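You operate a simulated robot arm through the tools that you are given. There is no shell and no other tool. Be economical: measure what you need, move in short steps, check, and stop when the job is done.

Carry out the task below with a simulated two-armed robot. There is one attempt and no reset: what you move stays moved.

Task
Pick up the carton from the top of the table with one hand, pass it to the other hand and put it on the top of the steel box. Set down upright: carton.

Only the result counts: the job must be done as asked and must still hold three seconds after the hand-in. Knocking over, shifting, dropping, spilling or breaking anything else fails it.

Robot
Two 7-joint arms with three-finger grippers on one trunk, on a base that drives. Base frame: it is fixed to the floor where the robot stands at the start and does not move with it; the origin is under the middle of the robot, x ahead of it, y to its left, z up; the surface under the hand at the start is at about z = 0.73. Units: m, rad, N and s.
The left shoulder is at the start at [0.094, 0.126, 1.063], the right one opposite. With the tool pointing down near the work surface each hand reaches from about 0.38 to 0.86 m from the robot's upright axis, wherever it stands, measured 20 degrees to its own side. Places, roughly: top of the steel box [3.9, 2.8, 1.3]. Payload 2.94 kg a hand.
Tool frame (each hand has its own): the origin (TCP) lies between the finger pads and is the grasp point; the fingertips stand 0.03 m ahead of it; z points along the fingers, y is the line along which they close. The gripper opens to 0.128 m. The gripper's body begins 0.093 m behind the TCP.
Orientation is told as [roll, pitch, yaw] about the base's x, y, z axes, in that order, counted from this pose: with the fingers straight down and closing along the base's y, the tool's x points along the base's -x, its y along +y and its z along -z.

Tools
- The arms move only by the tool jog_arm. It takes "left_plan", "right_plan" or both (then of equal length, played together; a hand with none holds still); each is a list of rows, each a list of 6 numbers: the shift along the base's x, y, z in units of 150 mm (1.0 is 150 mm), then the turn, a rotation vector about the base's x, y, z in units of 90 degrees (1.0 is 90 degrees). In form: [[tx, ty, tz, ax, ay, az], ...]. A call has 1 to 12 rows; each row is the pose to reach, as a shift and turn from the pose commanded when the call began. "left_fingers" and "right_fingers" are, for a hand that has rows, the closure, from 0 (fully open) to 1 (shut), set as the call begins (left out, the last holds). A call with a number of a shift or a turn outside -1 to 1 is refused whole. Rows are played at 5 a second. More than 0.05 m and 0.15 rad between two rows, or a gripper value outside its range, and nothing of the call is played. Where a pose cannot be reached the arm comes as near as it can. A force on the tool above 40 N (or 10 N above the force at the start of the call, whichever is more), or a blocked arm, ends the call early, and 0.2 s more pass. Each finger halts on what it meets, pressing with about 32 N; the grip force reading is that of the motor and also rises with nothing between the fingers. The clock runs only during rows and for 0.2 s after the last one: add rows that repeat a pose to give the fingers time. The reply holds the time, the measured pose of the TCP, the force on the tool along the base axes, the opening and the grip force, in the units named above and with some noise, with the torque about the TCP (base axes, N m) and any sound that the robot's microphone picked up.
- Cameras (640 x 400 px; columns grow to the right, rows downward): "scene" is now at [0.2277, 0.0142, 1.2221]; the picture's right is [0.14, -0.99, 0.00], its down [-0.57, -0.08, -0.82] and it looks along [0.81, 0.12, -0.57] (base axes); focal length 269 px, centre (320, 200). "left" rides on the left gripper at [0.069, 0.015, -0.12] in its tool frame; the picture's right is [-0.21, 0.98, 0.00], its down [-0.82, -0.18, -0.54] and it looks along [-0.53, -0.12, 0.84] (tool axes); focal length 251 px, centre (320, 200). "right" rides on the right gripper at [0.069, -0.015, -0.12] in its tool frame; the picture's right is [0.21, 0.98, 0.00], its down [-0.82, 0.18, -0.54] and it looks along [-0.53, 0.12, 0.84] (tool axes); focal length 251 px, centre (320, 200). There is no depth. A picture from a camera that has moved, and an enlarged one, comes with that camera's place and axes in the base frame and with its lens.
- grab_frame(camera): a new picture of that camera. No time passes.
- raise_lower(by): slides the trunk up (or, below 0, down) by that many m; the arms and the scene camera ride with it, the base frame stays. It gives what a move gives, with no picture.
- base_move(legs): drives the robot by 1 to 6 legs, each [ahead, left, turn to the left] in m, m and rad, along the robot's own axes; the way and the turn of a leg run together, so that a leg with both is an arc; at most 1.5 m and 3.142 rad a leg. The arms and the cameras ride along, it lands a little off, and it stops where it bumps. It gives what a move gives.
- pan_tilt(pan, tilt): turns the head with the scene camera to pan (to the left, within 1.396 rad either way) and tilt (down, from -0.506 to 1.204), counted from straight ahead of the robot. It gives what a move gives.
- inspect(camera, box): a new picture of the part [left, top, right, bottom] of that camera's present view, enlarged. No time passes.
- hand_in(): hands the job in; it is judged then, once.

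Work in short steps. Places have to be worked out from the pictures, the camera data and where the tool is seen: move nearer, look again, correct. Check each grasp and each placing, and mend what went wrong. You have 120 turns and 108 pictures in all, those below and enlarged ones among them. Open the grippers and draw the arms clear of the work before you hand the job in, unless the task says otherwise; then end with one line.

The tools are called after ">>>" as a command line: name --argument value ..., lists and objects as JSON in quotes. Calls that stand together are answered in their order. jog_arm: Moves the arms, as the interface text tells. Its arguments: {"type":"object","properties":{"left_plan":{"type":"array"},"left_fingers":{"type":"number"},"right_plan":{"type":"array"},"right_fingers":{"type":"number"}},"required":[]} The other tools are called the same way: raise_lower (by) slides the trunk up or down; base_move (legs) drives the base; pan_tilt (pan, tilt) turns the head that bears the scene camera; grab_frame (camera) takes a picture; inspect (camera, box) takes an enlarged picture of a part of a camera's view; hand_in () hands the job in.

At the start:

```text
t: 0.0
left_eef_pos: [0.5691, 0.3112, 1.052]
left_tcp_rot: [0.0, 0.001, -0.001]
left_contact_force: [-0.1, -0.1, -0.1]
left_wrist_torque: [-0.02, -0.01, -0.03]
left_gripper_width: 0.1279
left_finger_force: 0.1
right_eef_pos: [0.4846, -0.0574, 1.0066]
right_tcp_rot: [0.001, -0.001, 0.001]
right_contact_force: [-0.4, -0.6, -0.5]
right_wrist_torque: [0.03, 0.02, -0.01]
right_gripper_width: 0.1279
right_finger_force: 0.1
trunk travel left (down, up): [-0.275, 0.272]
robot x, y, heading: [0.0008, 0.0013, 0.001]
head pan, tilt: [0.141, 0.611]
```

scene: 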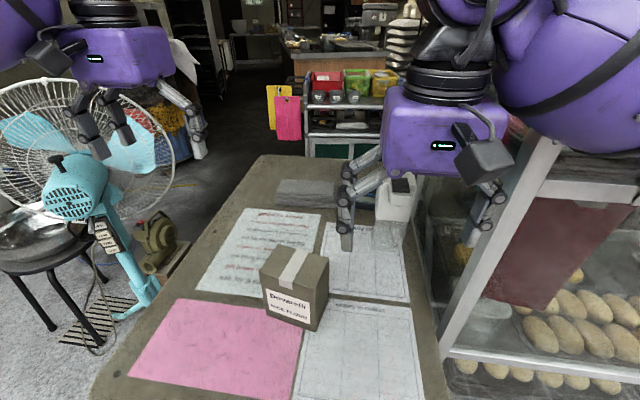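
right: 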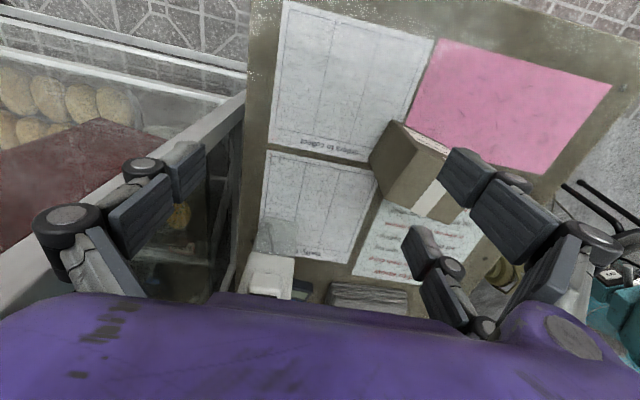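
left: 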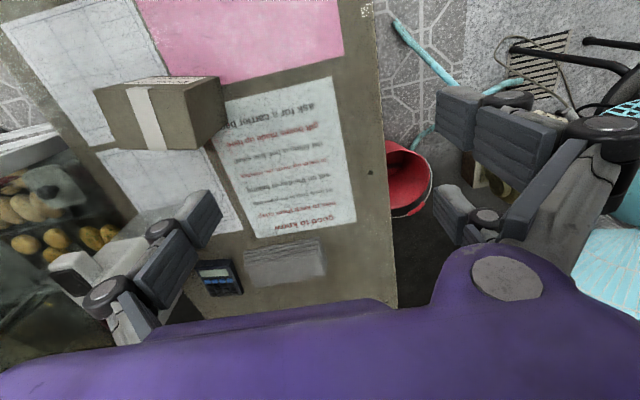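

The carton sits roughly at (0.54, 0.11) with its top near z 0.83. I'll look closer at it and then look toward the steel box.

>>> inspect --camera "scene" --box '[220, 210, 380, 350]'

>>> pan_tilt --pan 0.62 --tilt 0.1

>>> grab_frame --camera "scene"

```text
2.86 times, centred on (300, 280) of scene
camera zoom: at [0.2277, 0.0142, 1.2221], right [0.14, -0.99, 0.0], down [-0.57, -0.08, -0.82], along [0.81, 0.12, -0.57], focal length 769 px, centre (377, -29)
```

zoom: 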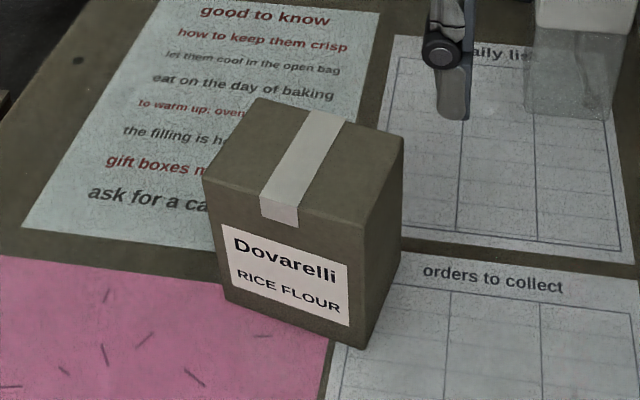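

```text
t: 0.9
left_eef_pos: [0.5689, 0.3124, 1.0527]
left_tcp_rot: [0.0, -0.001, 0.0]
left_contact_force: [-1.1, 0.0, -0.3]
left_wrist_torque: [0.04, 0.02, -0.05]
left_gripper_width: 0.128
left_finger_force: 0.1
right_eef_pos: [0.484, -0.0571, 1.0069]
right_tcp_rot: [0.0, -0.002, 0.001]
right_contact_force: [-0.3, 1.0, 0.4]
right_wrist_torque: [-0.01, 0.01, -0.02]
right_gripper_width: 0.128
right_finger_force: 0.0
trunk travel left (down, up): [-0.275, 0.272]
robot x, y, heading: [0.0022, 0.0018, 0.0]
head pan, tilt: [0.62, 0.099]
```

```text
103 pictures are left
camera scene: at [0.2155, 0.0551, 1.2691], right [0.58, -0.81, 0.0], down [-0.08, -0.06, -0.99], along [0.81, 0.58, -0.1], focal length 269 px, centre (320, 200)
```

scene: 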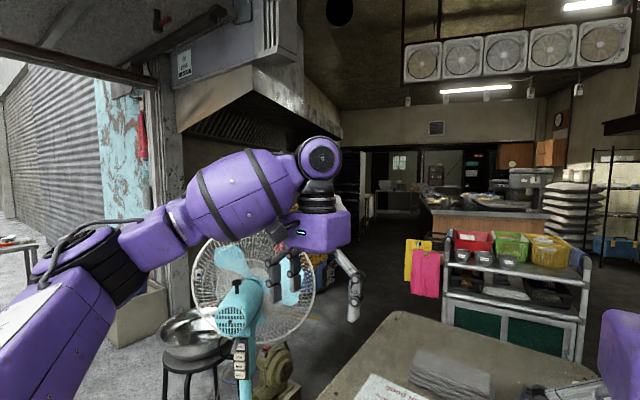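

The carton is about 0.104 × 0.073 × 0.125 m, centred near (0.540, 0.107) and yawed about -12°. I'll turn the right hand +78° so it closes along the short side, and bring it above the carton.

>>> jog_arm --right_plan '[[0.035, 0.096, 0, 0, 0, 0.0867], [0.07, 0.192, 0, 0, 0, 0.1734], [0.105, 0.288, 0, 0, 0, 0.26], [0.14, 0.384, 0, 0, 0, 0.3468], [0.175, 0.48, 0, 0, 0, 0.4335], [0.21, 0.576, 0, 0, 0, 0.52], [0.245, 0.672, 0, 0, 0, 0.607], [0.28, 0.768, 0, 0, 0, 0.694], [0.315, 0.864, 0, 0, 0, 0.78], [0.347, 0.96, 0, 0, 0, 0.867], [0.347, 0.96, 0, 0, 0, 0.867]]' --right_fingers 0

>>> pan_tilt --pan 0.14 --tilt 0.7

>>> grab_frame --camera "right"

>>> grab_frame --camera "scene"

```text
t: 3.3
left_eef_pos: [0.5712, 0.3129, 1.052]
left_tcp_rot: [-0.001, -0.001, 0.001]
left_contact_force: [0.1, 0.0, 1.1]
left_wrist_torque: [0.0, -0.02, 0.02]
left_gripper_width: 0.128
left_finger_force: 0.0
right_eef_pos: [0.5376, 0.088, 1.006]
right_tcp_rot: [0.001, 0.001, 1.365]
right_contact_force: [0.8, 0.0, 0.1]
right_wrist_torque: [-0.03, 0.01, 0.03]
right_gripper_width: 0.1278
right_finger_force: 0.1
trunk travel left (down, up): [-0.275, 0.272]
robot x, y, heading: [0.0008, 0.0031, -0.001]
head pan, tilt: [0.62, 0.099]
```

```text
t: 4.3
left_eef_pos: [0.5717, 0.311, 1.0521]
left_tcp_rot: [-0.001, 0.001, 0.0]
left_contact_force: [-0.3, 0.9, -0.5]
left_wrist_torque: [-0.04, -0.02, -0.02]
left_gripper_width: 0.1279
left_finger_force: 0.0
right_eef_pos: [0.5371, 0.0867, 1.0067]
right_tcp_rot: [0.001, -0.003, 1.361]
right_contact_force: [0.3, -0.2, -0.4]
right_wrist_torque: [0.01, 0.02, -0.01]
right_gripper_width: 0.128
right_finger_force: 0.2
trunk travel left (down, up): [-0.275, 0.272]
robot x, y, heading: [0.0008, -0.0016, -0.0]
head pan, tilt: [0.14, 0.7]
```

```text
102 pictures are left
camera right: at [0.5373, 0.0157, 1.1259], right [-1.0, -0.01, 0.0], down [-0.01, 0.84, 0.54], along [0.0, 0.54, -0.84], focal length 251 px, centre (320, 200)
```

right: 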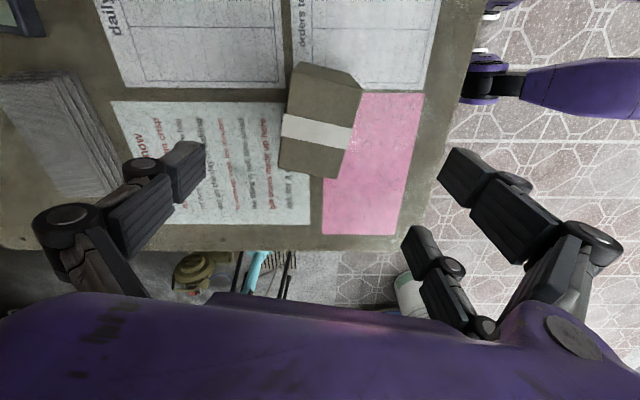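

```text
101 pictures are left
camera scene: at [0.225, 0.0136, 1.2145], right [0.14, -0.99, 0.0], down [-0.64, -0.09, -0.77], along [0.76, 0.11, -0.64], focal length 269 px, centre (320, 200)
```

scene: 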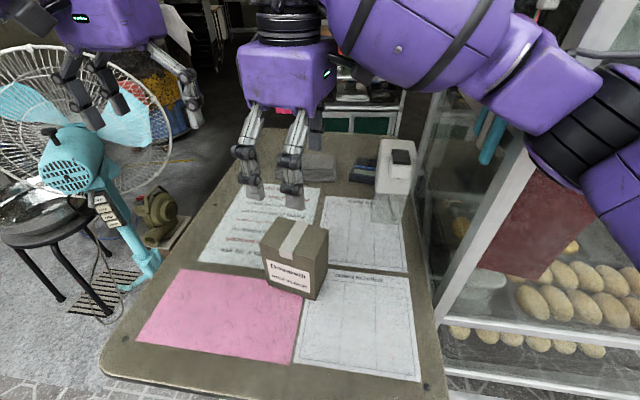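

The prediction and the picture agree closely (tape centre near (318,133) vs predicted (317,137)). I'll zoom to refine the position and yaw.

>>> inspect --camera "right" --box '[260, 50, 380, 190]'

```text
2.86 times, centred on (320, 120) of right
camera zoom: at [0.5373, 0.0157, 1.1259], right [-1.0, -0.01, 0.0], down [-0.01, 0.84, 0.54], along [0.0, 0.54, -0.84], focal length 718 px, centre (320, 429)
```

zoom: 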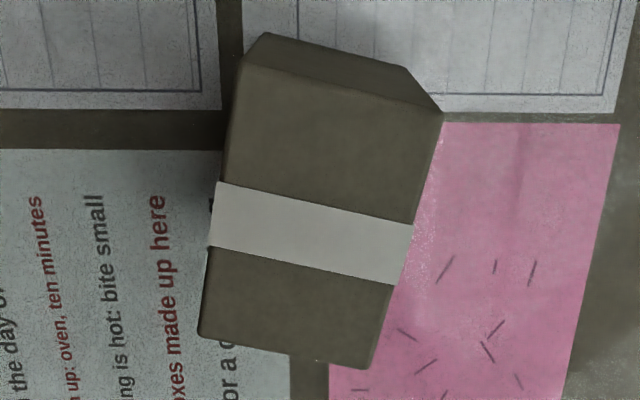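

The refined centre is about (0.541, 0.104) with yaw about -12°. The hand is aligned, so I lower it 150 mm to straddle the top.

>>> jog_arm --right_plan '[[0, -0.01, -0.25, 0, 0, 0], [0, -0.01, -0.5, 0, 0, 0], [0, -0.01, -0.75, 0, 0, 0], [0, -0.01, -0.9, 0, 0, 0], [0, -0.01, -1.0, 0, 0, 0]]'

>>> grab_frame --camera "right"

>>> grab_frame --camera "scene"

```text
t: 5.5
left_eef_pos: [0.5669, 0.3124, 1.0526]
left_tcp_rot: [-0.003, -0.005, -0.001]
left_contact_force: [0.5, 0.9, 0.3]
left_wrist_torque: [0.02, -0.02, 0.0]
left_gripper_width: 0.1276
left_finger_force: 0.0
right_eef_pos: [0.5332, 0.0849, 0.8592]
right_tcp_rot: [-0.003, 0.0, 1.363]
right_contact_force: [-0.3, -0.2, -0.4]
right_wrist_torque: [-0.04, -0.01, -0.01]
right_gripper_width: 0.1279
right_finger_force: 0.1
trunk travel left (down, up): [-0.275, 0.272]
robot x, y, heading: [-0.0012, -0.0025, 0.004]
head pan, tilt: [0.14, 0.7]
```

```text
99 pictures are left
camera right: at [0.5332, 0.0145, 0.9772], right [-1.0, -0.01, 0.0], down [-0.01, 0.84, 0.54], along [0.0, 0.54, -0.84], focal length 251 px, centre (320, 200)
```

right: 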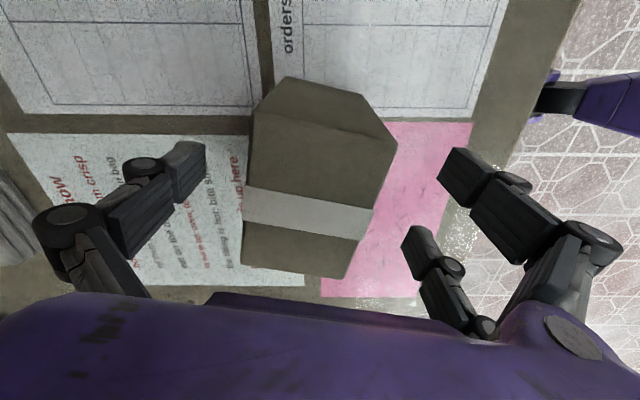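

```text
98 pictures are left
camera scene: at [0.2216, 0.0149, 1.215], right [0.14, -0.99, 0.0], down [-0.64, -0.09, -0.77], along [0.76, 0.11, -0.64], focal length 269 px, centre (320, 200)
```

scene: 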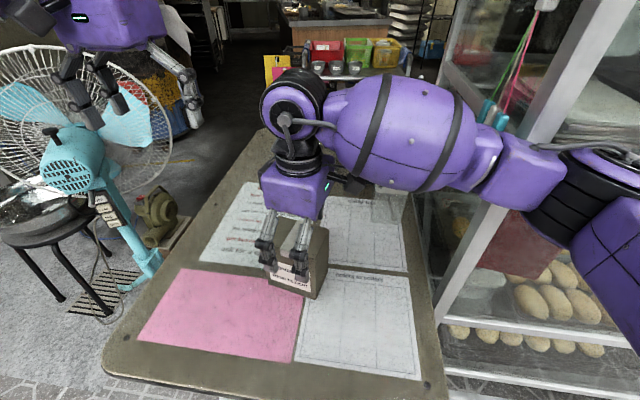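

Fingers straddle the carton. I lower another 24 mm and close, with held rows for the fingers.

>>> jog_arm --right_plan '[[0.015, 0, -0.08, 0, 0, 0], [0.015, 0, -0.16, 0, 0, 0]]'

>>> jog_arm --right_plan '[[0, 0, 0, 0, 0, 0], [0, 0, 0, 0, 0, 0], [0, 0, 0, 0, 0, 0], [0, 0, 0, 0, 0, 0], [0, 0, 0, 0, 0, 0]]' --right_fingers 1

>>> grab_frame --camera "right"

```text
t: 6.1
left_eef_pos: [0.568, 0.3128, 1.0522]
left_tcp_rot: [-0.002, -0.002, 0.0]
left_contact_force: [-0.6, 0.3, 0.1]
left_wrist_torque: [-0.01, 0.0, -0.02]
left_gripper_width: 0.1279
left_finger_force: 0.0
right_eef_pos: [0.538, 0.0858, 0.8338]
right_tcp_rot: [-0.002, 0.001, 1.361]
right_contact_force: [1.0, -0.1, -1.4]
right_wrist_torque: [0.01, -0.01, -0.03]
right_gripper_width: 0.1278
right_finger_force: 0.2
trunk travel left (down, up): [-0.275, 0.272]
robot x, y, heading: [-0.0012, -0.0002, -0.003]
head pan, tilt: [0.14, 0.7]
```

```text
t: 7.3
left_eef_pos: [0.5684, 0.3122, 1.0536]
left_tcp_rot: [0.0, -0.002, 0.0]
left_contact_force: [0.6, -0.2, -0.6]
left_wrist_torque: [-0.01, 0.02, 0.02]
left_gripper_width: 0.1279
left_finger_force: 0.0
right_eef_pos: [0.5371, 0.0873, 0.8344]
right_tcp_rot: [-0.004, 0.0, 1.363]
right_contact_force: [3.5, -0.7, 5.0]
right_wrist_torque: [-0.11, -0.27, -0.16]
right_gripper_width: 0.0737
right_finger_force: 32.2
trunk travel left (down, up): [-0.275, 0.272]
robot x, y, heading: [0.0, 0.0011, -0.0]
head pan, tilt: [0.14, 0.7]
```

```text
97 pictures are left
camera right: at [0.5367, 0.015, 0.9529], right [-1.0, -0.01, 0.0], down [-0.01, 0.84, 0.54], along [0.0, 0.54, -0.84], focal length 251 px, centre (320, 200)
```

right: 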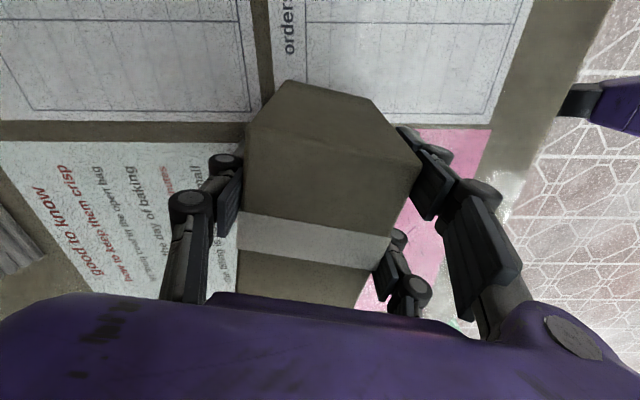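

The carton is gripped at 0.0737 m. Now I lift it straight up.

>>> jog_arm --right_plan '[[0, 0, 0.15, 0, 0, 0], [0, 0, 0.4, 0, 0, 0], [0, 0, 0.7, 0, 0, 0], [0, 0, 1.0, 0, 0, 0], [0, 0, 1.0, 0, 0, 0]]'

>>> grab_frame --camera "scene"

>>> grab_frame --camera "right"

>>> grab_frame --camera "left"

```text
t: 8.5
left_eef_pos: [0.568, 0.3121, 1.0536]
left_tcp_rot: [0.001, -0.003, 0.0]
left_contact_force: [0.9, -0.3, 0.4]
left_wrist_torque: [0.03, 0.0, 0.03]
left_gripper_width: 0.1279
left_finger_force: 0.1
right_eef_pos: [0.5363, 0.0847, 0.9854]
right_tcp_rot: [-0.007, -0.002, 1.362]
right_contact_force: [0.7, 0.1, -5.1]
right_wrist_torque: [-0.1, 0.02, 0.02]
right_gripper_width: 0.0739
right_finger_force: 32.0
trunk travel left (down, up): [-0.275, 0.272]
robot x, y, heading: [-0.0012, 0.0021, -0.001]
head pan, tilt: [0.14, 0.7]
```

```text
96 pictures are left
camera scene: at [0.2218, 0.0137, 1.2152], right [0.14, -0.99, 0.0], down [-0.64, -0.09, -0.77], along [0.76, 0.11, -0.64], focal length 269 px, centre (320, 200)
```

scene: 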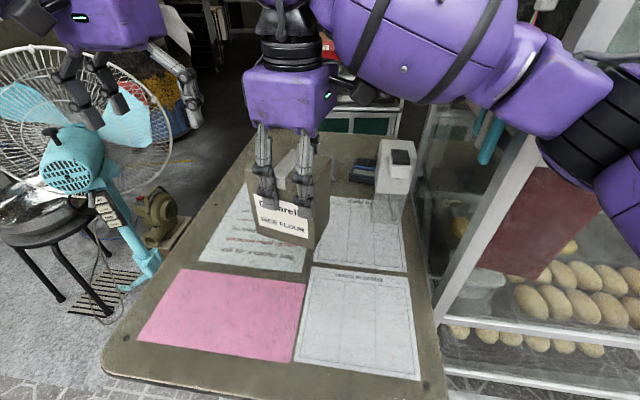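

```text
95 pictures are left
camera right: at [0.535, 0.0142, 1.1047], right [-1.0, -0.01, -0.01], down [-0.01, 0.84, 0.54], along [0.0, 0.54, -0.84], focal length 251 px, centre (320, 200)
```

right: 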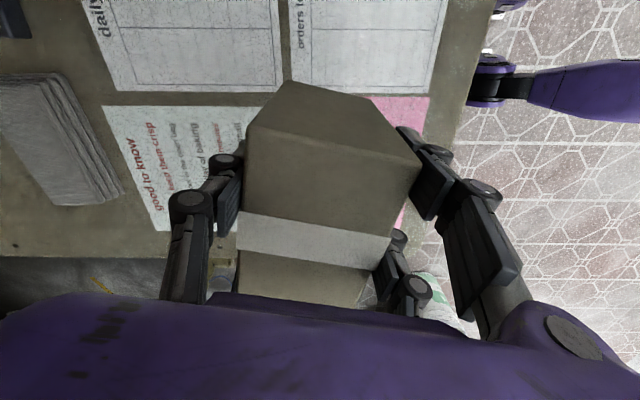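

```text
94 pictures are left
camera left: at [0.4994, 0.3257, 1.1736], right [0.21, 0.98, 0.0], down [0.82, -0.18, 0.54], along [0.53, -0.12, -0.84], focal length 251 px, centre (320, 200)
```

left: 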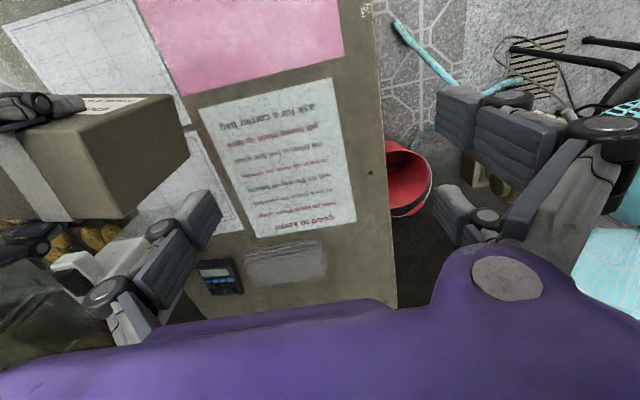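

Lift is clean (about 5 N, 0.5 kg). Now I turn the left hand +78° where it is, so that it can come in from the left, tilted, closing on the same short side lower down.

>>> jog_arm --left_plan '[[0, 0, 0, 0, 0, 0.0867], [0, 0, 0, 0, 0, 0.1734], [0, 0, 0, 0, 0, 0.26], [0, 0, 0, 0, 0, 0.3468], [0, 0, 0, 0, 0, 0.4335], [0, 0, 0, 0, 0, 0.52], [0, 0, 0, 0, 0, 0.607], [0, 0, 0, 0, 0, 0.694], [0, 0, 0, 0, 0, 0.78], [0, 0, 0, 0, 0, 0.867], [0, 0, 0, 0, 0, 0.867]]' --left_fingers 0

```text
t: 10.9
left_eef_pos: [0.5675, 0.3118, 1.0523]
left_tcp_rot: [-0.004, 0.0, 1.365]
left_contact_force: [0.2, -0.2, -0.4]
left_wrist_torque: [0.0, 0.01, 0.0]
left_gripper_width: 0.128
left_finger_force: 0.1
right_eef_pos: [0.5343, 0.0864, 0.9845]
right_tcp_rot: [-0.004, -0.001, 1.361]
right_contact_force: [1.1, 0.5, -5.4]
right_wrist_torque: [-0.08, 0.0, 0.02]
right_gripper_width: 0.0738
right_finger_force: 32.2
trunk travel left (down, up): [-0.275, 0.272]
robot x, y, heading: [0.0018, -0.0013, 0.004]
head pan, tilt: [0.14, 0.7]
```

The left yaw succeeded. Now I tilt the left hand 55° (fingers to the right and down) to a standoff 0.15 m from the grasp.

>>> jog_arm --left_plan '[[0, 0, 0, -0.075, 0.016, 0], [0, 0, 0, -0.15, 0.032, 0], [0, 0, 0, -0.225, 0.048, 0], [0, 0, 0, -0.3, 0.064, 0], [0, -0.1, -0.05, -0.375, 0.08, 0], [0.01, -0.2, -0.1, -0.45, 0.096, 0], [0.02, -0.3, -0.18, -0.525, 0.112, 0], [0.02, -0.45, -0.245, -0.598, 0.127, 0], [0.02, -0.45, -0.245, -0.598, 0.127, 0]]'

>>> grab_frame --camera "left"

>>> grab_frame --camera "scene"

```text
t: 12.9
left_eef_pos: [0.5704, 0.2443, 1.017]
left_tcp_rot: [-0.003, 0.961, 1.359]
left_contact_force: [0.1, 0.2, -0.4]
left_wrist_torque: [-0.02, -0.01, -0.01]
left_gripper_width: 0.1282
left_finger_force: 0.1
right_eef_pos: [0.5348, 0.0862, 0.9839]
right_tcp_rot: [-0.004, 0.0, 1.362]
right_contact_force: [-0.5, -0.1, -5.3]
right_wrist_torque: [-0.08, 0.0, 0.02]
right_gripper_width: 0.0734
right_finger_force: 32.1
trunk travel left (down, up): [-0.275, 0.272]
robot x, y, heading: [-0.0036, 0.0037, 0.001]
head pan, tilt: [0.14, 0.7]
```

```text
93 pictures are left
camera left: at [0.5687, 0.3042, 1.1425], right [-0.93, 0.32, -0.18], down [0.37, 0.86, -0.36], along [0.04, -0.4, -0.91], focal length 251 px, centre (320, 200)
```

left: 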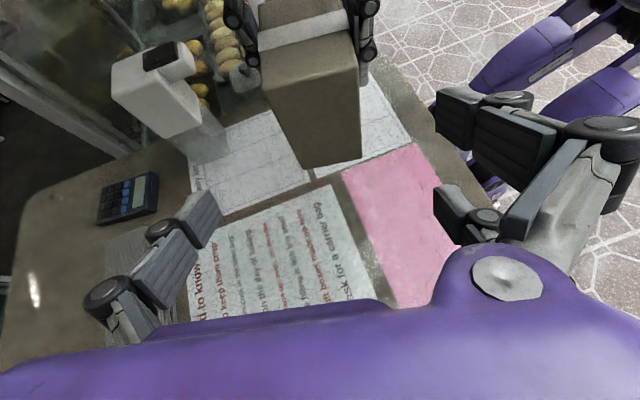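

```text
92 pictures are left
camera scene: at [0.2221, 0.0142, 1.2149], right [0.14, -0.99, 0.0], down [-0.64, -0.09, -0.77], along [0.76, 0.11, -0.64], focal length 269 px, centre (320, 200)
```

scene: 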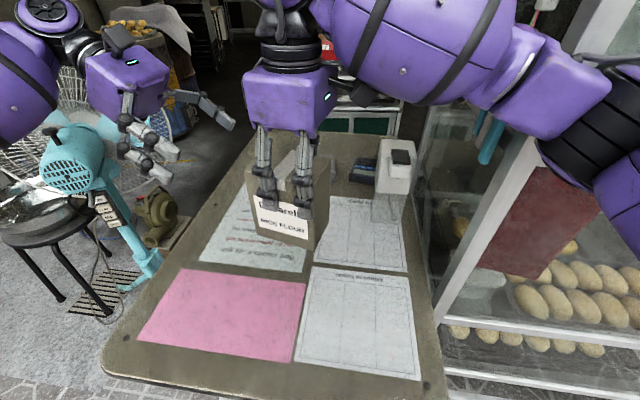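

The left hand is well placed; right hand and carton lie on its finger axis. I advance about 60 % and check.

>>> jog_arm --left_plan '[[-0.035, -0.15, -0.116, 0, 0, 0], [-0.07, -0.3, -0.232, 0, 0, 0], [-0.104, -0.452, -0.348, 0, 0, 0], [-0.104, -0.452, -0.348, 0, 0, 0]]'

>>> grab_frame --camera "left"

>>> grab_frame --camera "scene"

```text
t: 13.9
left_eef_pos: [0.5564, 0.1765, 0.9648]
left_tcp_rot: [-0.003, 0.959, 1.359]
left_contact_force: [-0.1, -0.6, -1.0]
left_wrist_torque: [0.01, -0.02, 0.02]
left_gripper_width: 0.128
left_finger_force: 0.1
right_eef_pos: [0.5356, 0.0861, 0.984]
right_tcp_rot: [-0.002, 0.001, 1.361]
right_contact_force: [-0.1, 0.2, -5.0]
right_wrist_torque: [-0.1, 0.02, 0.0]
right_gripper_width: 0.0736
right_finger_force: 32.5
trunk travel left (down, up): [-0.275, 0.272]
robot x, y, heading: [-0.002, -0.0037, -0.004]
head pan, tilt: [0.14, 0.7]
```

```text
91 pictures are left
camera left: at [0.5542, 0.237, 1.0902], right [-0.93, 0.32, -0.18], down [0.37, 0.86, -0.36], along [0.04, -0.4, -0.91], focal length 251 px, centre (320, 200)
```

left: 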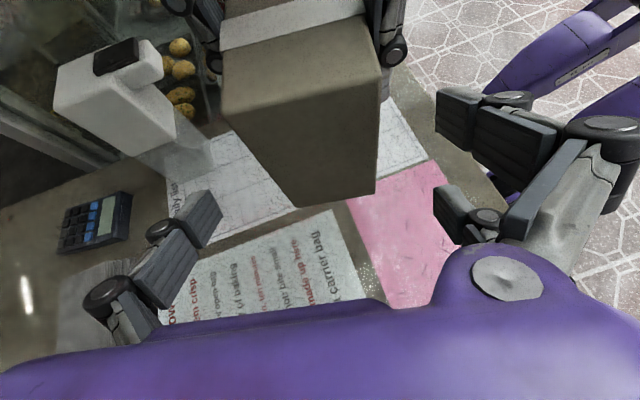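

```text
90 pictures are left
camera scene: at [0.2221, 0.0142, 1.2149], right [0.14, -0.99, 0.0], down [-0.64, -0.09, -0.77], along [0.76, 0.11, -0.64], focal length 269 px, centre (320, 200)
```

scene: 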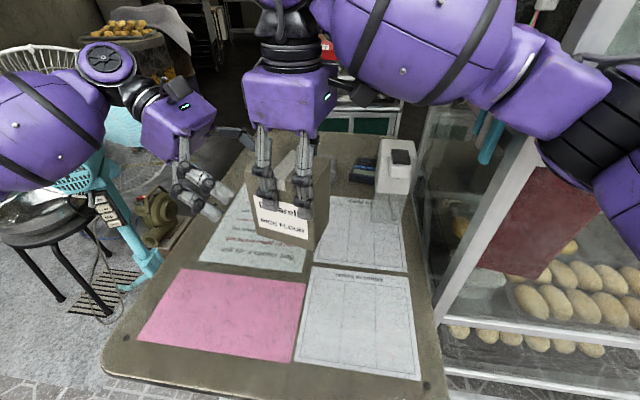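

The carton is centred between the left fingers. I finish the advance.

>>> jog_arm --left_plan '[[-0.035, -0.15, -0.116, 0, 0, 0], [-0.069, -0.301, -0.232, 0, 0, 0], [-0.069, -0.301, -0.232, 0, 0, 0]]'

>>> grab_frame --camera "left"

>>> inspect --camera "scene" --box '[120, 50, 360, 270]'

```text
t: 14.7
left_eef_pos: [0.5471, 0.1309, 0.9302]
left_tcp_rot: [-0.004, 0.961, 1.359]
left_contact_force: [0.1, -0.9, -0.2]
left_wrist_torque: [-0.03, 0.0, 0.01]
left_gripper_width: 0.128
left_finger_force: 0.1
right_eef_pos: [0.5358, 0.086, 0.9845]
right_tcp_rot: [-0.005, 0.002, 1.36]
right_contact_force: [0.3, -0.4, -5.1]
right_wrist_torque: [-0.07, 0.04, 0.02]
right_gripper_width: 0.0737
right_finger_force: 32.1
trunk travel left (down, up): [-0.275, 0.272]
robot x, y, heading: [-0.0031, -0.0011, 0.005]
head pan, tilt: [0.14, 0.7]
```

```text
89 pictures are left
camera left: at [0.5446, 0.1898, 1.0545], right [-0.93, 0.32, -0.18], down [0.37, 0.86, -0.36], along [0.04, -0.4, -0.91], focal length 251 px, centre (320, 200)
```

left: 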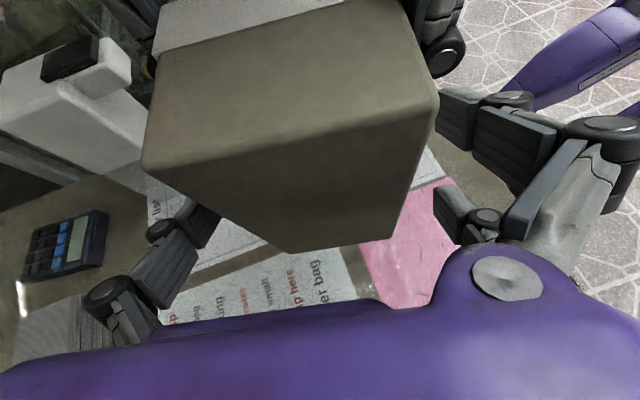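

```text
1.82 times, centred on (240, 160) of scene
camera zoom: at [0.2221, 0.0142, 1.2149], right [0.14, -0.99, 0.0], down [-0.64, -0.09, -0.77], along [0.76, 0.11, -0.64], focal length 489 px, centre (466, 273)
```

zoom: 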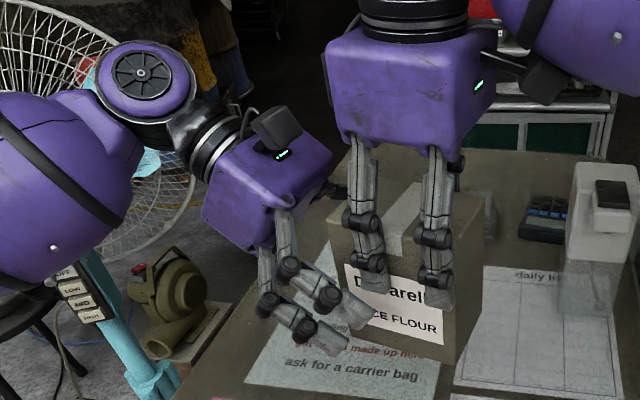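

The scene zoom shows each gripper has a double prong on one side, so the left upper prong would clash with the right's near prong. I'll back the left out, set the carton back on the table, and re-grip it shallower with the right.

>>> jog_arm --left_plan '[[0.035, 0.15, 0.116, 0, 0, 0], [0.07, 0.3, 0.232, 0, 0, 0], [0.104, 0.452, 0.348, 0, 0, 0], [0.14, 0.6, 0.464, 0, 0, 0], [0.173, 0.753, 0.58, 0, 0, 0]]'

>>> jog_arm --right_plan '[[0, 0, -0.3, 0, 0, 0], [0, 0, -0.6, 0, 0, 0], [0, 0, -0.85, 0, 0, 0], [0, 0, -0.93, 0, 0, 0], [0, 0, -0.98, 0, 0, 0], [0, 0, -0.99, 0, 0, 0]]'

```text
t: 15.9
left_eef_pos: [0.5702, 0.2448, 1.017]
left_tcp_rot: [-0.005, 0.96, 1.357]
left_contact_force: [0.5, 0.9, 0.0]
left_wrist_torque: [-0.02, 0.01, 0.01]
left_gripper_width: 0.1281
left_finger_force: 0.0
right_eef_pos: [0.535, 0.0863, 0.9839]
right_tcp_rot: [-0.003, 0.0, 1.362]
right_contact_force: [0.6, 0.1, -5.7]
right_wrist_torque: [-0.09, 0.05, 0.01]
right_gripper_width: 0.0736
right_finger_force: 32.1
trunk travel left (down, up): [-0.275, 0.272]
robot x, y, heading: [0.0003, -0.002, -0.001]
head pan, tilt: [0.14, 0.7]
```

```text
t: 17.3
left_eef_pos: [0.57, 0.2477, 1.0166]
left_tcp_rot: [-0.006, 0.963, 1.359]
left_contact_force: [-0.4, 0.3, 0.1]
left_wrist_torque: [0.01, 0.0, -0.02]
left_gripper_width: 0.1279
left_finger_force: 0.1
right_eef_pos: [0.5372, 0.0876, 0.8353]
right_tcp_rot: [-0.004, 0.0, 1.365]
right_contact_force: [-0.3, -0.6, -5.4]
right_wrist_torque: [-0.07, 0.05, -0.02]
right_gripper_width: 0.0738
right_finger_force: 31.7
trunk travel left (down, up): [-0.275, 0.272]
robot x, y, heading: [0.0048, -0.0011, -0.0]
head pan, tilt: [0.14, 0.7]
```

The carton is about 1–2 mm above the table. I'll ease down to contact, open, raise 18 mm and shift 8 mm right, then close again.

>>> jog_arm --right_plan '[[0, 0, -0.007, 0, 0, 0], [0, 0, -0.014, 0, 0, 0]]'

>>> jog_arm --right_plan '[[0, 0, 0, 0, 0, 0], [0, 0, 0, 0, 0, 0], [0, 0, 0, 0, 0, 0], [0, 0, 0.06, 0, 0, 0], [-0.011, -0.052, 0.13, 0, 0, 0], [-0.011, -0.052, 0.13, 0, 0, 0]]' --right_fingers 0

>>> grab_frame --camera "right"

>>> grab_frame --camera "scene"

```text
t: 17.9
left_eef_pos: [0.5686, 0.2458, 1.016]
left_tcp_rot: [-0.005, 0.963, 1.357]
left_contact_force: [-0.9, 0.8, 0.1]
left_wrist_torque: [0.0, -0.02, -0.03]
left_gripper_width: 0.1282
left_finger_force: 0.1
right_eef_pos: [0.5352, 0.0873, 0.835]
right_tcp_rot: [-0.003, -0.003, 1.362]
right_contact_force: [3.2, -1.8, 18.0]
right_wrist_torque: [-0.49, 0.17, -0.03]
right_gripper_width: 0.0736
right_finger_force: 32.1
trunk travel left (down, up): [-0.275, 0.272]
robot x, y, heading: [-0.0038, 0.004, 0.003]
head pan, tilt: [0.14, 0.7]
```

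```text
t: 19.3
left_eef_pos: [0.5682, 0.2486, 1.0163]
left_tcp_rot: [-0.008, 0.965, 1.356]
left_contact_force: [1.0, 0.3, 0.9]
left_wrist_torque: [-0.01, 0.02, 0.03]
left_gripper_width: 0.1281
left_finger_force: 0.0
right_eef_pos: [0.5324, 0.0809, 0.8545]
right_tcp_rot: [-0.004, 0.001, 1.367]
right_contact_force: [0.8, -0.1, -0.6]
right_wrist_torque: [0.01, 0.01, 0.02]
right_gripper_width: 0.1278
right_finger_force: 0.1
trunk travel left (down, up): [-0.275, 0.272]
robot x, y, heading: [-0.0008, -0.0018, 0.002]
head pan, tilt: [0.14, 0.7]
```

```text
87 pictures are left
camera right: at [0.5327, 0.0114, 0.9724], right [-1.0, -0.01, 0.0], down [-0.01, 0.84, 0.54], along [0.0, 0.54, -0.84], focal length 251 px, centre (320, 200)
```

right: 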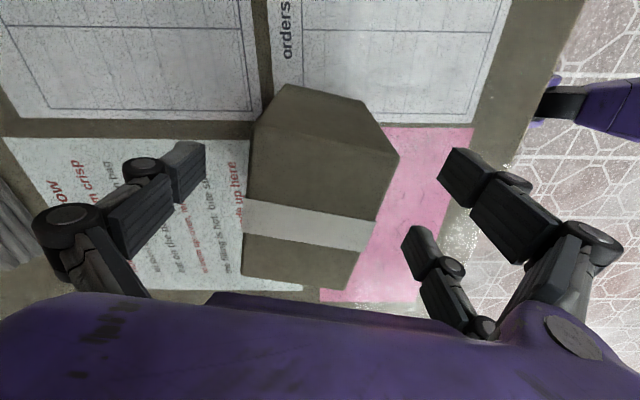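

```text
86 pictures are left
camera scene: at [0.2193, 0.0178, 1.2153], right [0.14, -0.99, 0.0], down [-0.63, -0.09, -0.77], along [0.76, 0.1, -0.64], focal length 269 px, centre (320, 200)
```

scene: 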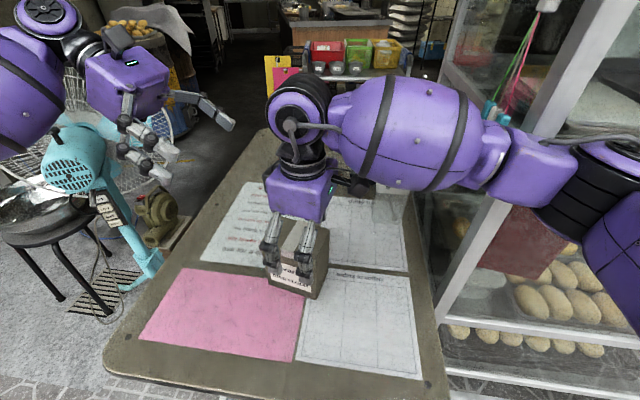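

Carton undisturbed. I close at this shallower height (nudging 4 mm back, 3 mm down) and lift.

>>> jog_arm --right_plan '[[0.02, 0.026, -0.02, 0, 0, 0], [0.02, 0.026, -0.02, 0, 0, 0]]'

>>> jog_arm --right_plan '[[0, 0, 0, 0, 0, 0], [0, 0, 0, 0, 0, 0], [0, 0, 0, 0, 0, 0], [0, 0, 0, 0, 0, 0], [0, 0, 0.15, 0, 0, 0], [0, 0, 0.4, 0, 0, 0], [0, 0, 0.7, 0, 0, 0], [0, 0, 1.0, 0, 0, 0], [0, 0, 1.0, 0, 0, 0]]' --right_fingers 1

>>> grab_frame --camera "right"

>>> inspect --camera "scene" --box '[160, 70, 380, 270]'

```text
t: 19.9
left_eef_pos: [0.5674, 0.2459, 1.0182]
left_tcp_rot: [-0.008, 0.962, 1.355]
left_contact_force: [0.3, -0.1, -0.1]
left_wrist_torque: [0.0, 0.0, -0.03]
left_gripper_width: 0.1281
left_finger_force: 0.0
right_eef_pos: [0.5373, 0.0829, 0.8527]
right_tcp_rot: [-0.007, -0.003, 1.362]
right_contact_force: [-1.0, -0.2, -1.1]
right_wrist_torque: [0.0, 0.01, 0.04]
right_gripper_width: 0.1281
right_finger_force: 0.1
trunk travel left (down, up): [-0.275, 0.272]
robot x, y, heading: [0.0026, 0.0036, -0.003]
head pan, tilt: [0.14, 0.7]
```

```text
t: 21.9
left_eef_pos: [0.5702, 0.2453, 1.0165]
left_tcp_rot: [-0.006, 0.959, 1.358]
left_contact_force: [-0.3, -1.3, -0.4]
left_wrist_torque: [0.03, 0.0, 0.01]
left_gripper_width: 0.1281
left_finger_force: 0.0
right_eef_pos: [0.5397, 0.0817, 1.002]
right_tcp_rot: [-0.005, -0.004, 1.361]
right_contact_force: [-0.9, 0.6, -6.3]
right_wrist_torque: [-0.1, 0.05, -0.01]
right_gripper_width: 0.0738
right_finger_force: 31.9
trunk travel left (down, up): [-0.275, 0.272]
robot x, y, heading: [-0.0009, -0.0022, 0.005]
head pan, tilt: [0.14, 0.7]
```

```text
85 pictures are left
camera right: at [0.5387, 0.0109, 1.1206], right [-1.0, -0.01, -0.01], down [-0.01, 0.84, 0.54], along [0.0, 0.54, -0.84], focal length 251 px, centre (320, 200)
```

right: 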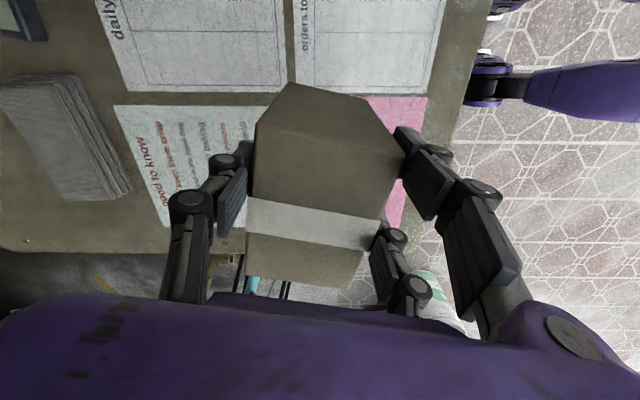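

```text
2.00 times, centred on (270, 170) of scene
camera zoom: at [0.2214, 0.0135, 1.2154], right [0.14, -0.99, 0.0], down [-0.64, -0.09, -0.77], along [0.76, 0.11, -0.64], focal length 538 px, centre (420, 260)
```

zoom: 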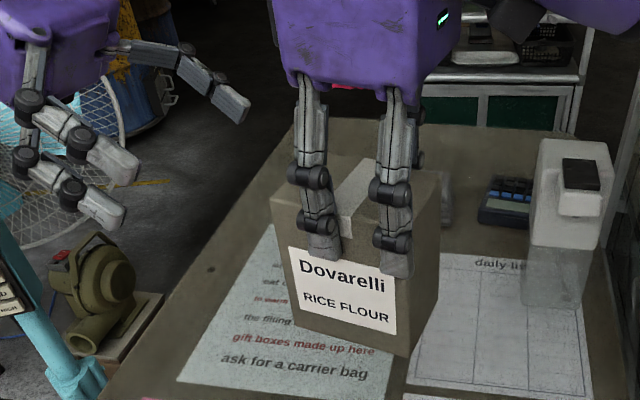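

The grip is shallow now (tips about 95 mm above the carton's bottom). I flatten the left hand's tilt to 15° below horizontal and go to a new standoff.

>>> jog_arm --left_plan '[[0.01, 0.06, -0.08, -0.055, 0.012, 0], [0.02, 0.12, -0.16, -0.11, 0.023, 0], [0.03, 0.12, -0.25, -0.163, 0.035, 0], [0.037, 0.12, -0.353, -0.217, 0.046, 0], [0.037, 0.12, -0.353, -0.217, 0.046, 0]]'

>>> grab_frame --camera "left"

>>> grab_frame --camera "scene"

```text
t: 23.1
left_eef_pos: [0.576, 0.2624, 0.9634]
left_tcp_rot: [-0.01, 1.311, 1.353]
left_contact_force: [0.2, 0.2, 0.1]
left_wrist_torque: [0.02, 0.01, -0.01]
left_gripper_width: 0.1281
left_finger_force: 0.0
right_eef_pos: [0.5394, 0.0835, 0.9991]
right_tcp_rot: [-0.003, 0.001, 1.363]
right_contact_force: [0.4, 1.1, -5.2]
right_wrist_torque: [-0.13, 0.02, -0.03]
right_gripper_width: 0.0734
right_finger_force: 32.4
trunk travel left (down, up): [-0.275, 0.272]
robot x, y, heading: [0.0013, -0.0003, -0.003]
head pan, tilt: [0.14, 0.7]
```

```text
83 pictures are left
camera left: at [0.5826, 0.3605, 1.0619], right [-0.94, 0.26, -0.21], down [0.33, 0.68, -0.65], along [-0.03, -0.69, -0.73], focal length 251 px, centre (320, 200)
```

left: 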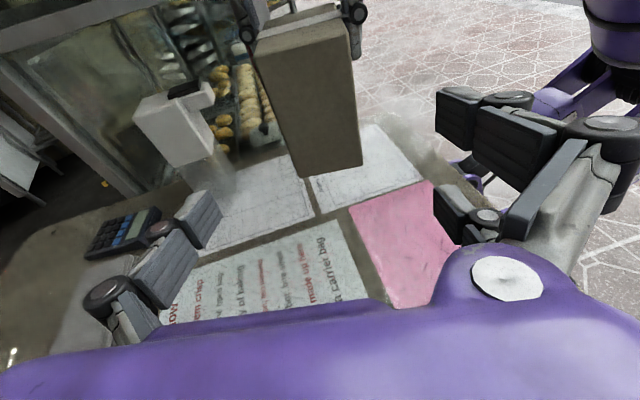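

```text
82 pictures are left
camera scene: at [0.2218, 0.0142, 1.215], right [0.14, -0.99, 0.0], down [-0.64, -0.09, -0.77], along [0.76, 0.11, -0.64], focal length 269 px, centre (320, 200)
```

scene: 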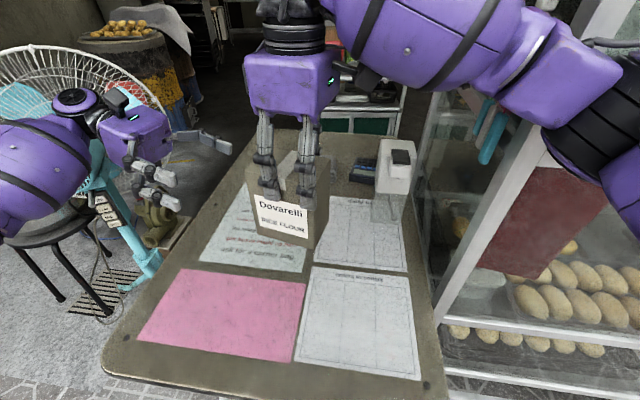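

Left hand aligned. Advancing along its axis to the grasp in small rows.

>>> jog_arm --left_plan '[[-0.039, -0.174, -0.047, 0, 0, 0], [-0.077, -0.348, -0.094, 0, 0, 0], [-0.116, -0.521, -0.142, 0, 0, 0], [-0.154, -0.695, -0.189, 0, 0, 0], [-0.193, -0.869, -0.236, 0, 0, 0], [-0.193, -0.869, -0.236, 0, 0, 0]]'

>>> grab_frame --camera "left"

>>> inspect --camera "scene" --box '[160, 70, 380, 270]'

```text
t: 24.5
left_eef_pos: [0.5469, 0.1326, 0.9279]
left_tcp_rot: [-0.007, 1.31, 1.356]
left_contact_force: [-0.8, -0.3, -0.6]
left_wrist_torque: [-0.01, -0.04, 0.02]
left_gripper_width: 0.1279
left_finger_force: 0.0
right_eef_pos: [0.5386, 0.0854, 0.9996]
right_tcp_rot: [-0.005, 0.001, 1.361]
right_contact_force: [-0.4, -0.4, -5.6]
right_wrist_torque: [-0.09, 0.01, 0.0]
right_gripper_width: 0.0736
right_finger_force: 32.2
trunk travel left (down, up): [-0.275, 0.272]
robot x, y, heading: [0.0013, 0.0016, -0.0]
head pan, tilt: [0.14, 0.7]
```

```text
81 pictures are left
camera left: at [0.553, 0.2312, 1.0246], right [-0.94, 0.26, -0.21], down [0.33, 0.68, -0.65], along [-0.03, -0.69, -0.73], focal length 251 px, centre (320, 200)
```

left: 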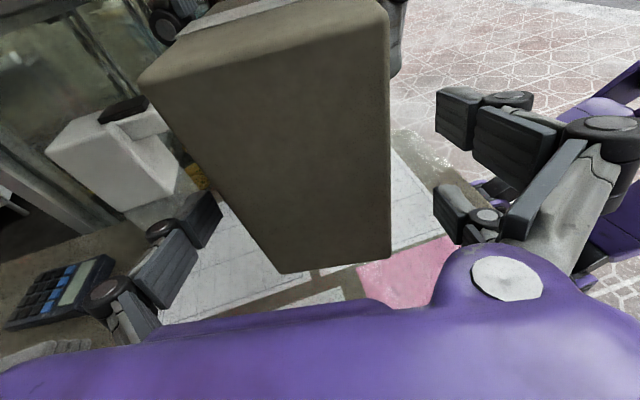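

```text
2.00 times, centred on (270, 170) of scene
camera zoom: at [0.2218, 0.0143, 1.215], right [0.14, -0.99, 0.0], down [-0.64, -0.09, -0.77], along [0.76, 0.11, -0.64], focal length 538 px, centre (420, 260)
```

zoom: 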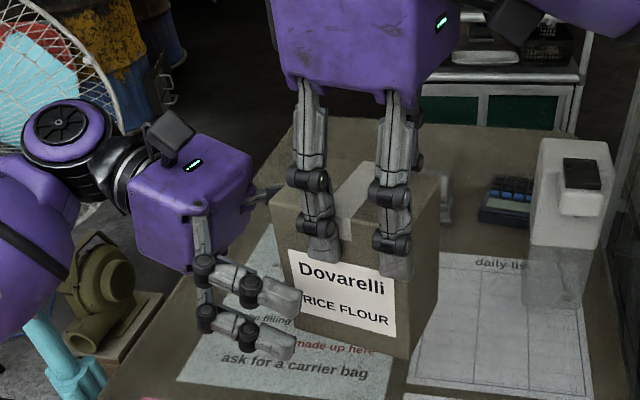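

The left prongs lie below the right's. I advance 12 mm more for a deeper grip, then close the left hand.

>>> jog_arm --left_plan '[[-0.016, -0.076, -0.02, 0, 0, 0], [-0.016, -0.076, -0.02, 0, 0, 0]]'

>>> jog_arm --left_plan '[[0, 0, 0, 0, 0, 0], [0, 0, 0, 0, 0, 0], [0, 0, 0, 0, 0, 0], [0, 0, 0, 0, 0, 0], [0, 0, 0, 0, 0, 0]]' --left_fingers 1

>>> inspect --camera "scene" --box '[160, 70, 380, 270]'

>>> grab_frame --camera "left"

```text
t: 25.1
left_eef_pos: [0.5448, 0.1225, 0.9232]
left_tcp_rot: [-0.01, 1.309, 1.355]
left_contact_force: [0.9, 1.3, 0.2]
left_wrist_torque: [0.05, 0.03, -0.01]
left_gripper_width: 0.1278
left_finger_force: 0.0
right_eef_pos: [0.5385, 0.0824, 0.9998]
right_tcp_rot: [-0.002, 0.0, 1.362]
right_contact_force: [-0.2, 0.1, -5.8]
right_wrist_torque: [-0.12, 0.03, 0.01]
right_gripper_width: 0.0735
right_finger_force: 32.1
trunk travel left (down, up): [-0.275, 0.272]
robot x, y, heading: [0.0014, 0.0021, 0.001]
head pan, tilt: [0.14, 0.7]
```

```text
t: 26.3
left_eef_pos: [0.5468, 0.1228, 0.9224]
left_tcp_rot: [-0.007, 1.308, 1.358]
left_contact_force: [16.2, 1.6, 0.8]
left_wrist_torque: [-0.09, 0.52, 0.85]
left_gripper_width: 0.0735
left_finger_force: 32.3
right_eef_pos: [0.5393, 0.0838, 0.9991]
right_tcp_rot: [-0.001, -0.001, 1.364]
right_contact_force: [-15.8, -2.1, -4.2]
right_wrist_torque: [-0.15, 0.73, -0.21]
right_gripper_width: 0.0736
right_finger_force: 32.1
trunk travel left (down, up): [-0.275, 0.272]
robot x, y, heading: [0.0006, 0.0011, 0.001]
head pan, tilt: [0.14, 0.7]
```

```text
2.00 times, centred on (270, 170) of scene
camera zoom: at [0.2219, 0.0141, 1.215], right [0.14, -0.99, 0.0], down [-0.64, -0.09, -0.77], along [0.76, 0.11, -0.64], focal length 538 px, centre (420, 260)
```

zoom: 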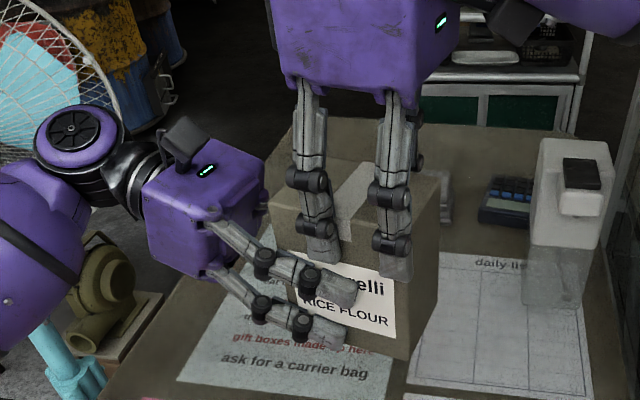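

```text
78 pictures are left
camera left: at [0.5518, 0.2201, 1.0215], right [-0.94, 0.25, -0.21], down [0.33, 0.68, -0.65], along [-0.02, -0.69, -0.73], focal length 251 px, centre (320, 200)
```

left: 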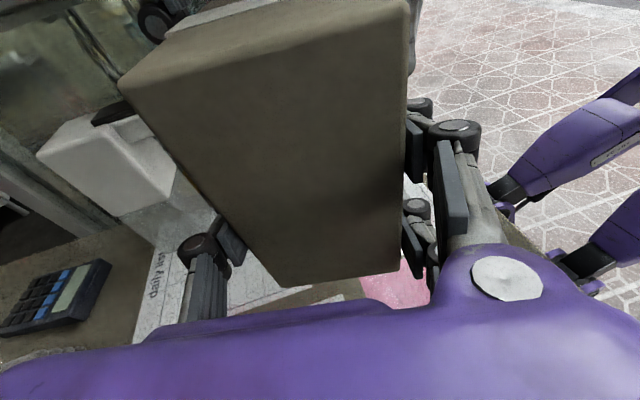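

Both hands hold, but the left lower prong sits only about 2 mm above the carton's bottom. I'll reopen the left, raise it 6 mm (still under the right's tips), shift 1.5 mm forward and re-close.

>>> jog_arm --left_plan '[[0, 0, 0, 0, 0, 0], [0, 0, 0, 0, 0, 0], [0.01, 0, 0.02, 0, 0, 0], [0.01, 0, 0.04, 0, 0, 0], [0.01, 0, 0.04, 0, 0, 0]]' --left_fingers 0.1

>>> jog_arm --left_plan '[[0, 0, 0, 0, 0, 0], [0, 0, 0, 0, 0, 0], [0, 0, 0, 0, 0, 0], [0, 0, 0, 0, 0, 0], [0, 0, 0, 0, 0, 0]]' --left_fingers 1

>>> inspect --camera "scene" --box '[160, 70, 380, 270]'

```text
t: 27.5
left_eef_pos: [0.5468, 0.1213, 0.9302]
left_tcp_rot: [-0.006, 1.31, 1.355]
left_contact_force: [-0.9, 0.2, -0.2]
left_wrist_torque: [-0.01, -0.02, 0.03]
left_gripper_width: 0.1151
left_finger_force: 0.1
right_eef_pos: [0.5397, 0.0833, 0.9999]
right_tcp_rot: [-0.005, -0.001, 1.363]
right_contact_force: [0.2, -0.3, -5.9]
right_wrist_torque: [-0.09, 0.05, -0.02]
right_gripper_width: 0.0736
right_finger_force: 32.0
trunk travel left (down, up): [-0.275, 0.272]
robot x, y, heading: [-0.0061, -0.0004, 0.004]
head pan, tilt: [0.14, 0.7]
```

```text
t: 28.7
left_eef_pos: [0.5469, 0.1218, 0.931]
left_tcp_rot: [-0.005, 1.31, 1.355]
left_contact_force: [1.5, -0.7, 1.4]
left_wrist_torque: [0.02, 0.56, 0.25]
left_gripper_width: 0.0738
left_finger_force: 31.7
right_eef_pos: [0.5384, 0.0839, 0.9991]
right_tcp_rot: [-0.003, -0.001, 1.363]
right_contact_force: [-1.5, -0.1, -6.7]
right_wrist_torque: [-0.18, -0.38, -0.15]
right_gripper_width: 0.0739
right_finger_force: 31.4
trunk travel left (down, up): [-0.275, 0.272]
robot x, y, heading: [-0.0008, -0.0008, -0.001]
head pan, tilt: [0.14, 0.7]
```

```text
2.00 times, centred on (270, 170) of scene
camera zoom: at [0.2219, 0.0143, 1.215], right [0.14, -0.99, 0.0], down [-0.64, -0.09, -0.77], along [0.76, 0.11, -0.64], focal length 538 px, centre (420, 260)
```

zoom: 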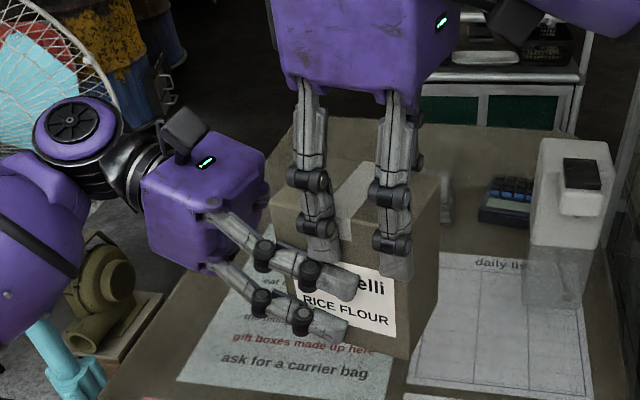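

Forces are balanced now (about 1.5 N) and the prongs clear each other. I open the right hand and lift it straight up away.

>>> jog_arm --right_plan '[[0, 0, 0, 0, 0, 0], [0, 0, 0, 0, 0, 0], [0, 0, 0, 0, 0, 0], [0, 0, 0.15, 0, 0, 0], [0, 0, 0.4, 0, 0, 0], [0, -0.1, 0.65, 0, 0, 0], [0, -0.3, 0.8, 0, 0, 0], [0, -0.6, 0.8, 0, 0, 0], [0, -0.6, 0.8, 0, 0, 0]]' --right_fingers 0

>>> grab_frame --camera "scene"

>>> grab_frame --camera "left"

```text
t: 30.7
left_eef_pos: [0.5496, 0.1217, 0.929]
left_tcp_rot: [0.003, 1.308, 1.366]
left_contact_force: [0.6, 0.2, -0.1]
left_wrist_torque: [0.08, -0.04, -0.05]
left_gripper_width: 0.0738
left_finger_force: 32.1
right_eef_pos: [0.5117, 0.0031, 1.108]
right_tcp_rot: [0.0, -0.001, 1.359]
right_contact_force: [-0.1, 0.6, -0.4]
right_wrist_torque: [-0.03, -0.02, -0.01]
right_gripper_width: 0.1278
right_finger_force: 0.1
right hand out of reach, approached as far as the arm can: row 6, 7, 8, 9
trunk travel left (down, up): [-0.275, 0.272]
robot x, y, heading: [-0.0028, 0.0001, 0.002]
head pan, tilt: [0.14, 0.7]
```

```text
76 pictures are left
camera scene: at [0.2254, 0.0147, 1.2143], right [0.14, -0.99, 0.0], down [-0.64, -0.09, -0.76], along [0.76, 0.11, -0.64], focal length 269 px, centre (320, 200)
```

scene: 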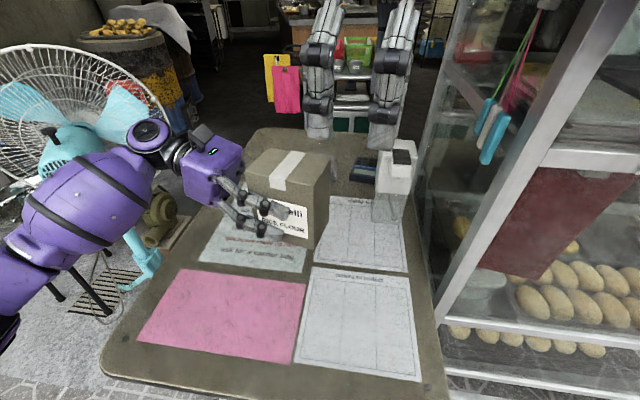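

```text
75 pictures are left
camera left: at [0.5558, 0.2197, 1.0262], right [-0.94, 0.26, -0.21], down [0.33, 0.68, -0.65], along [-0.03, -0.69, -0.73], focal length 251 px, centre (320, 200)
```

left: 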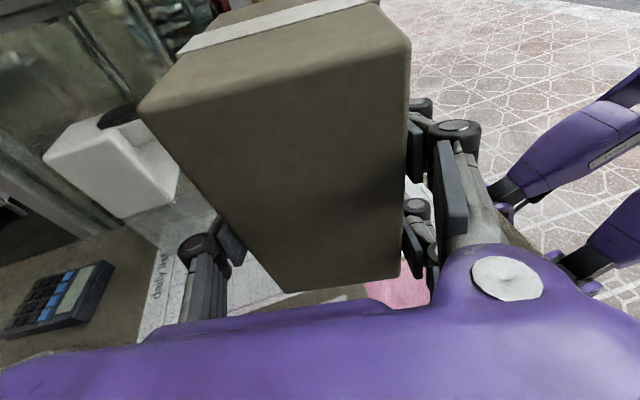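

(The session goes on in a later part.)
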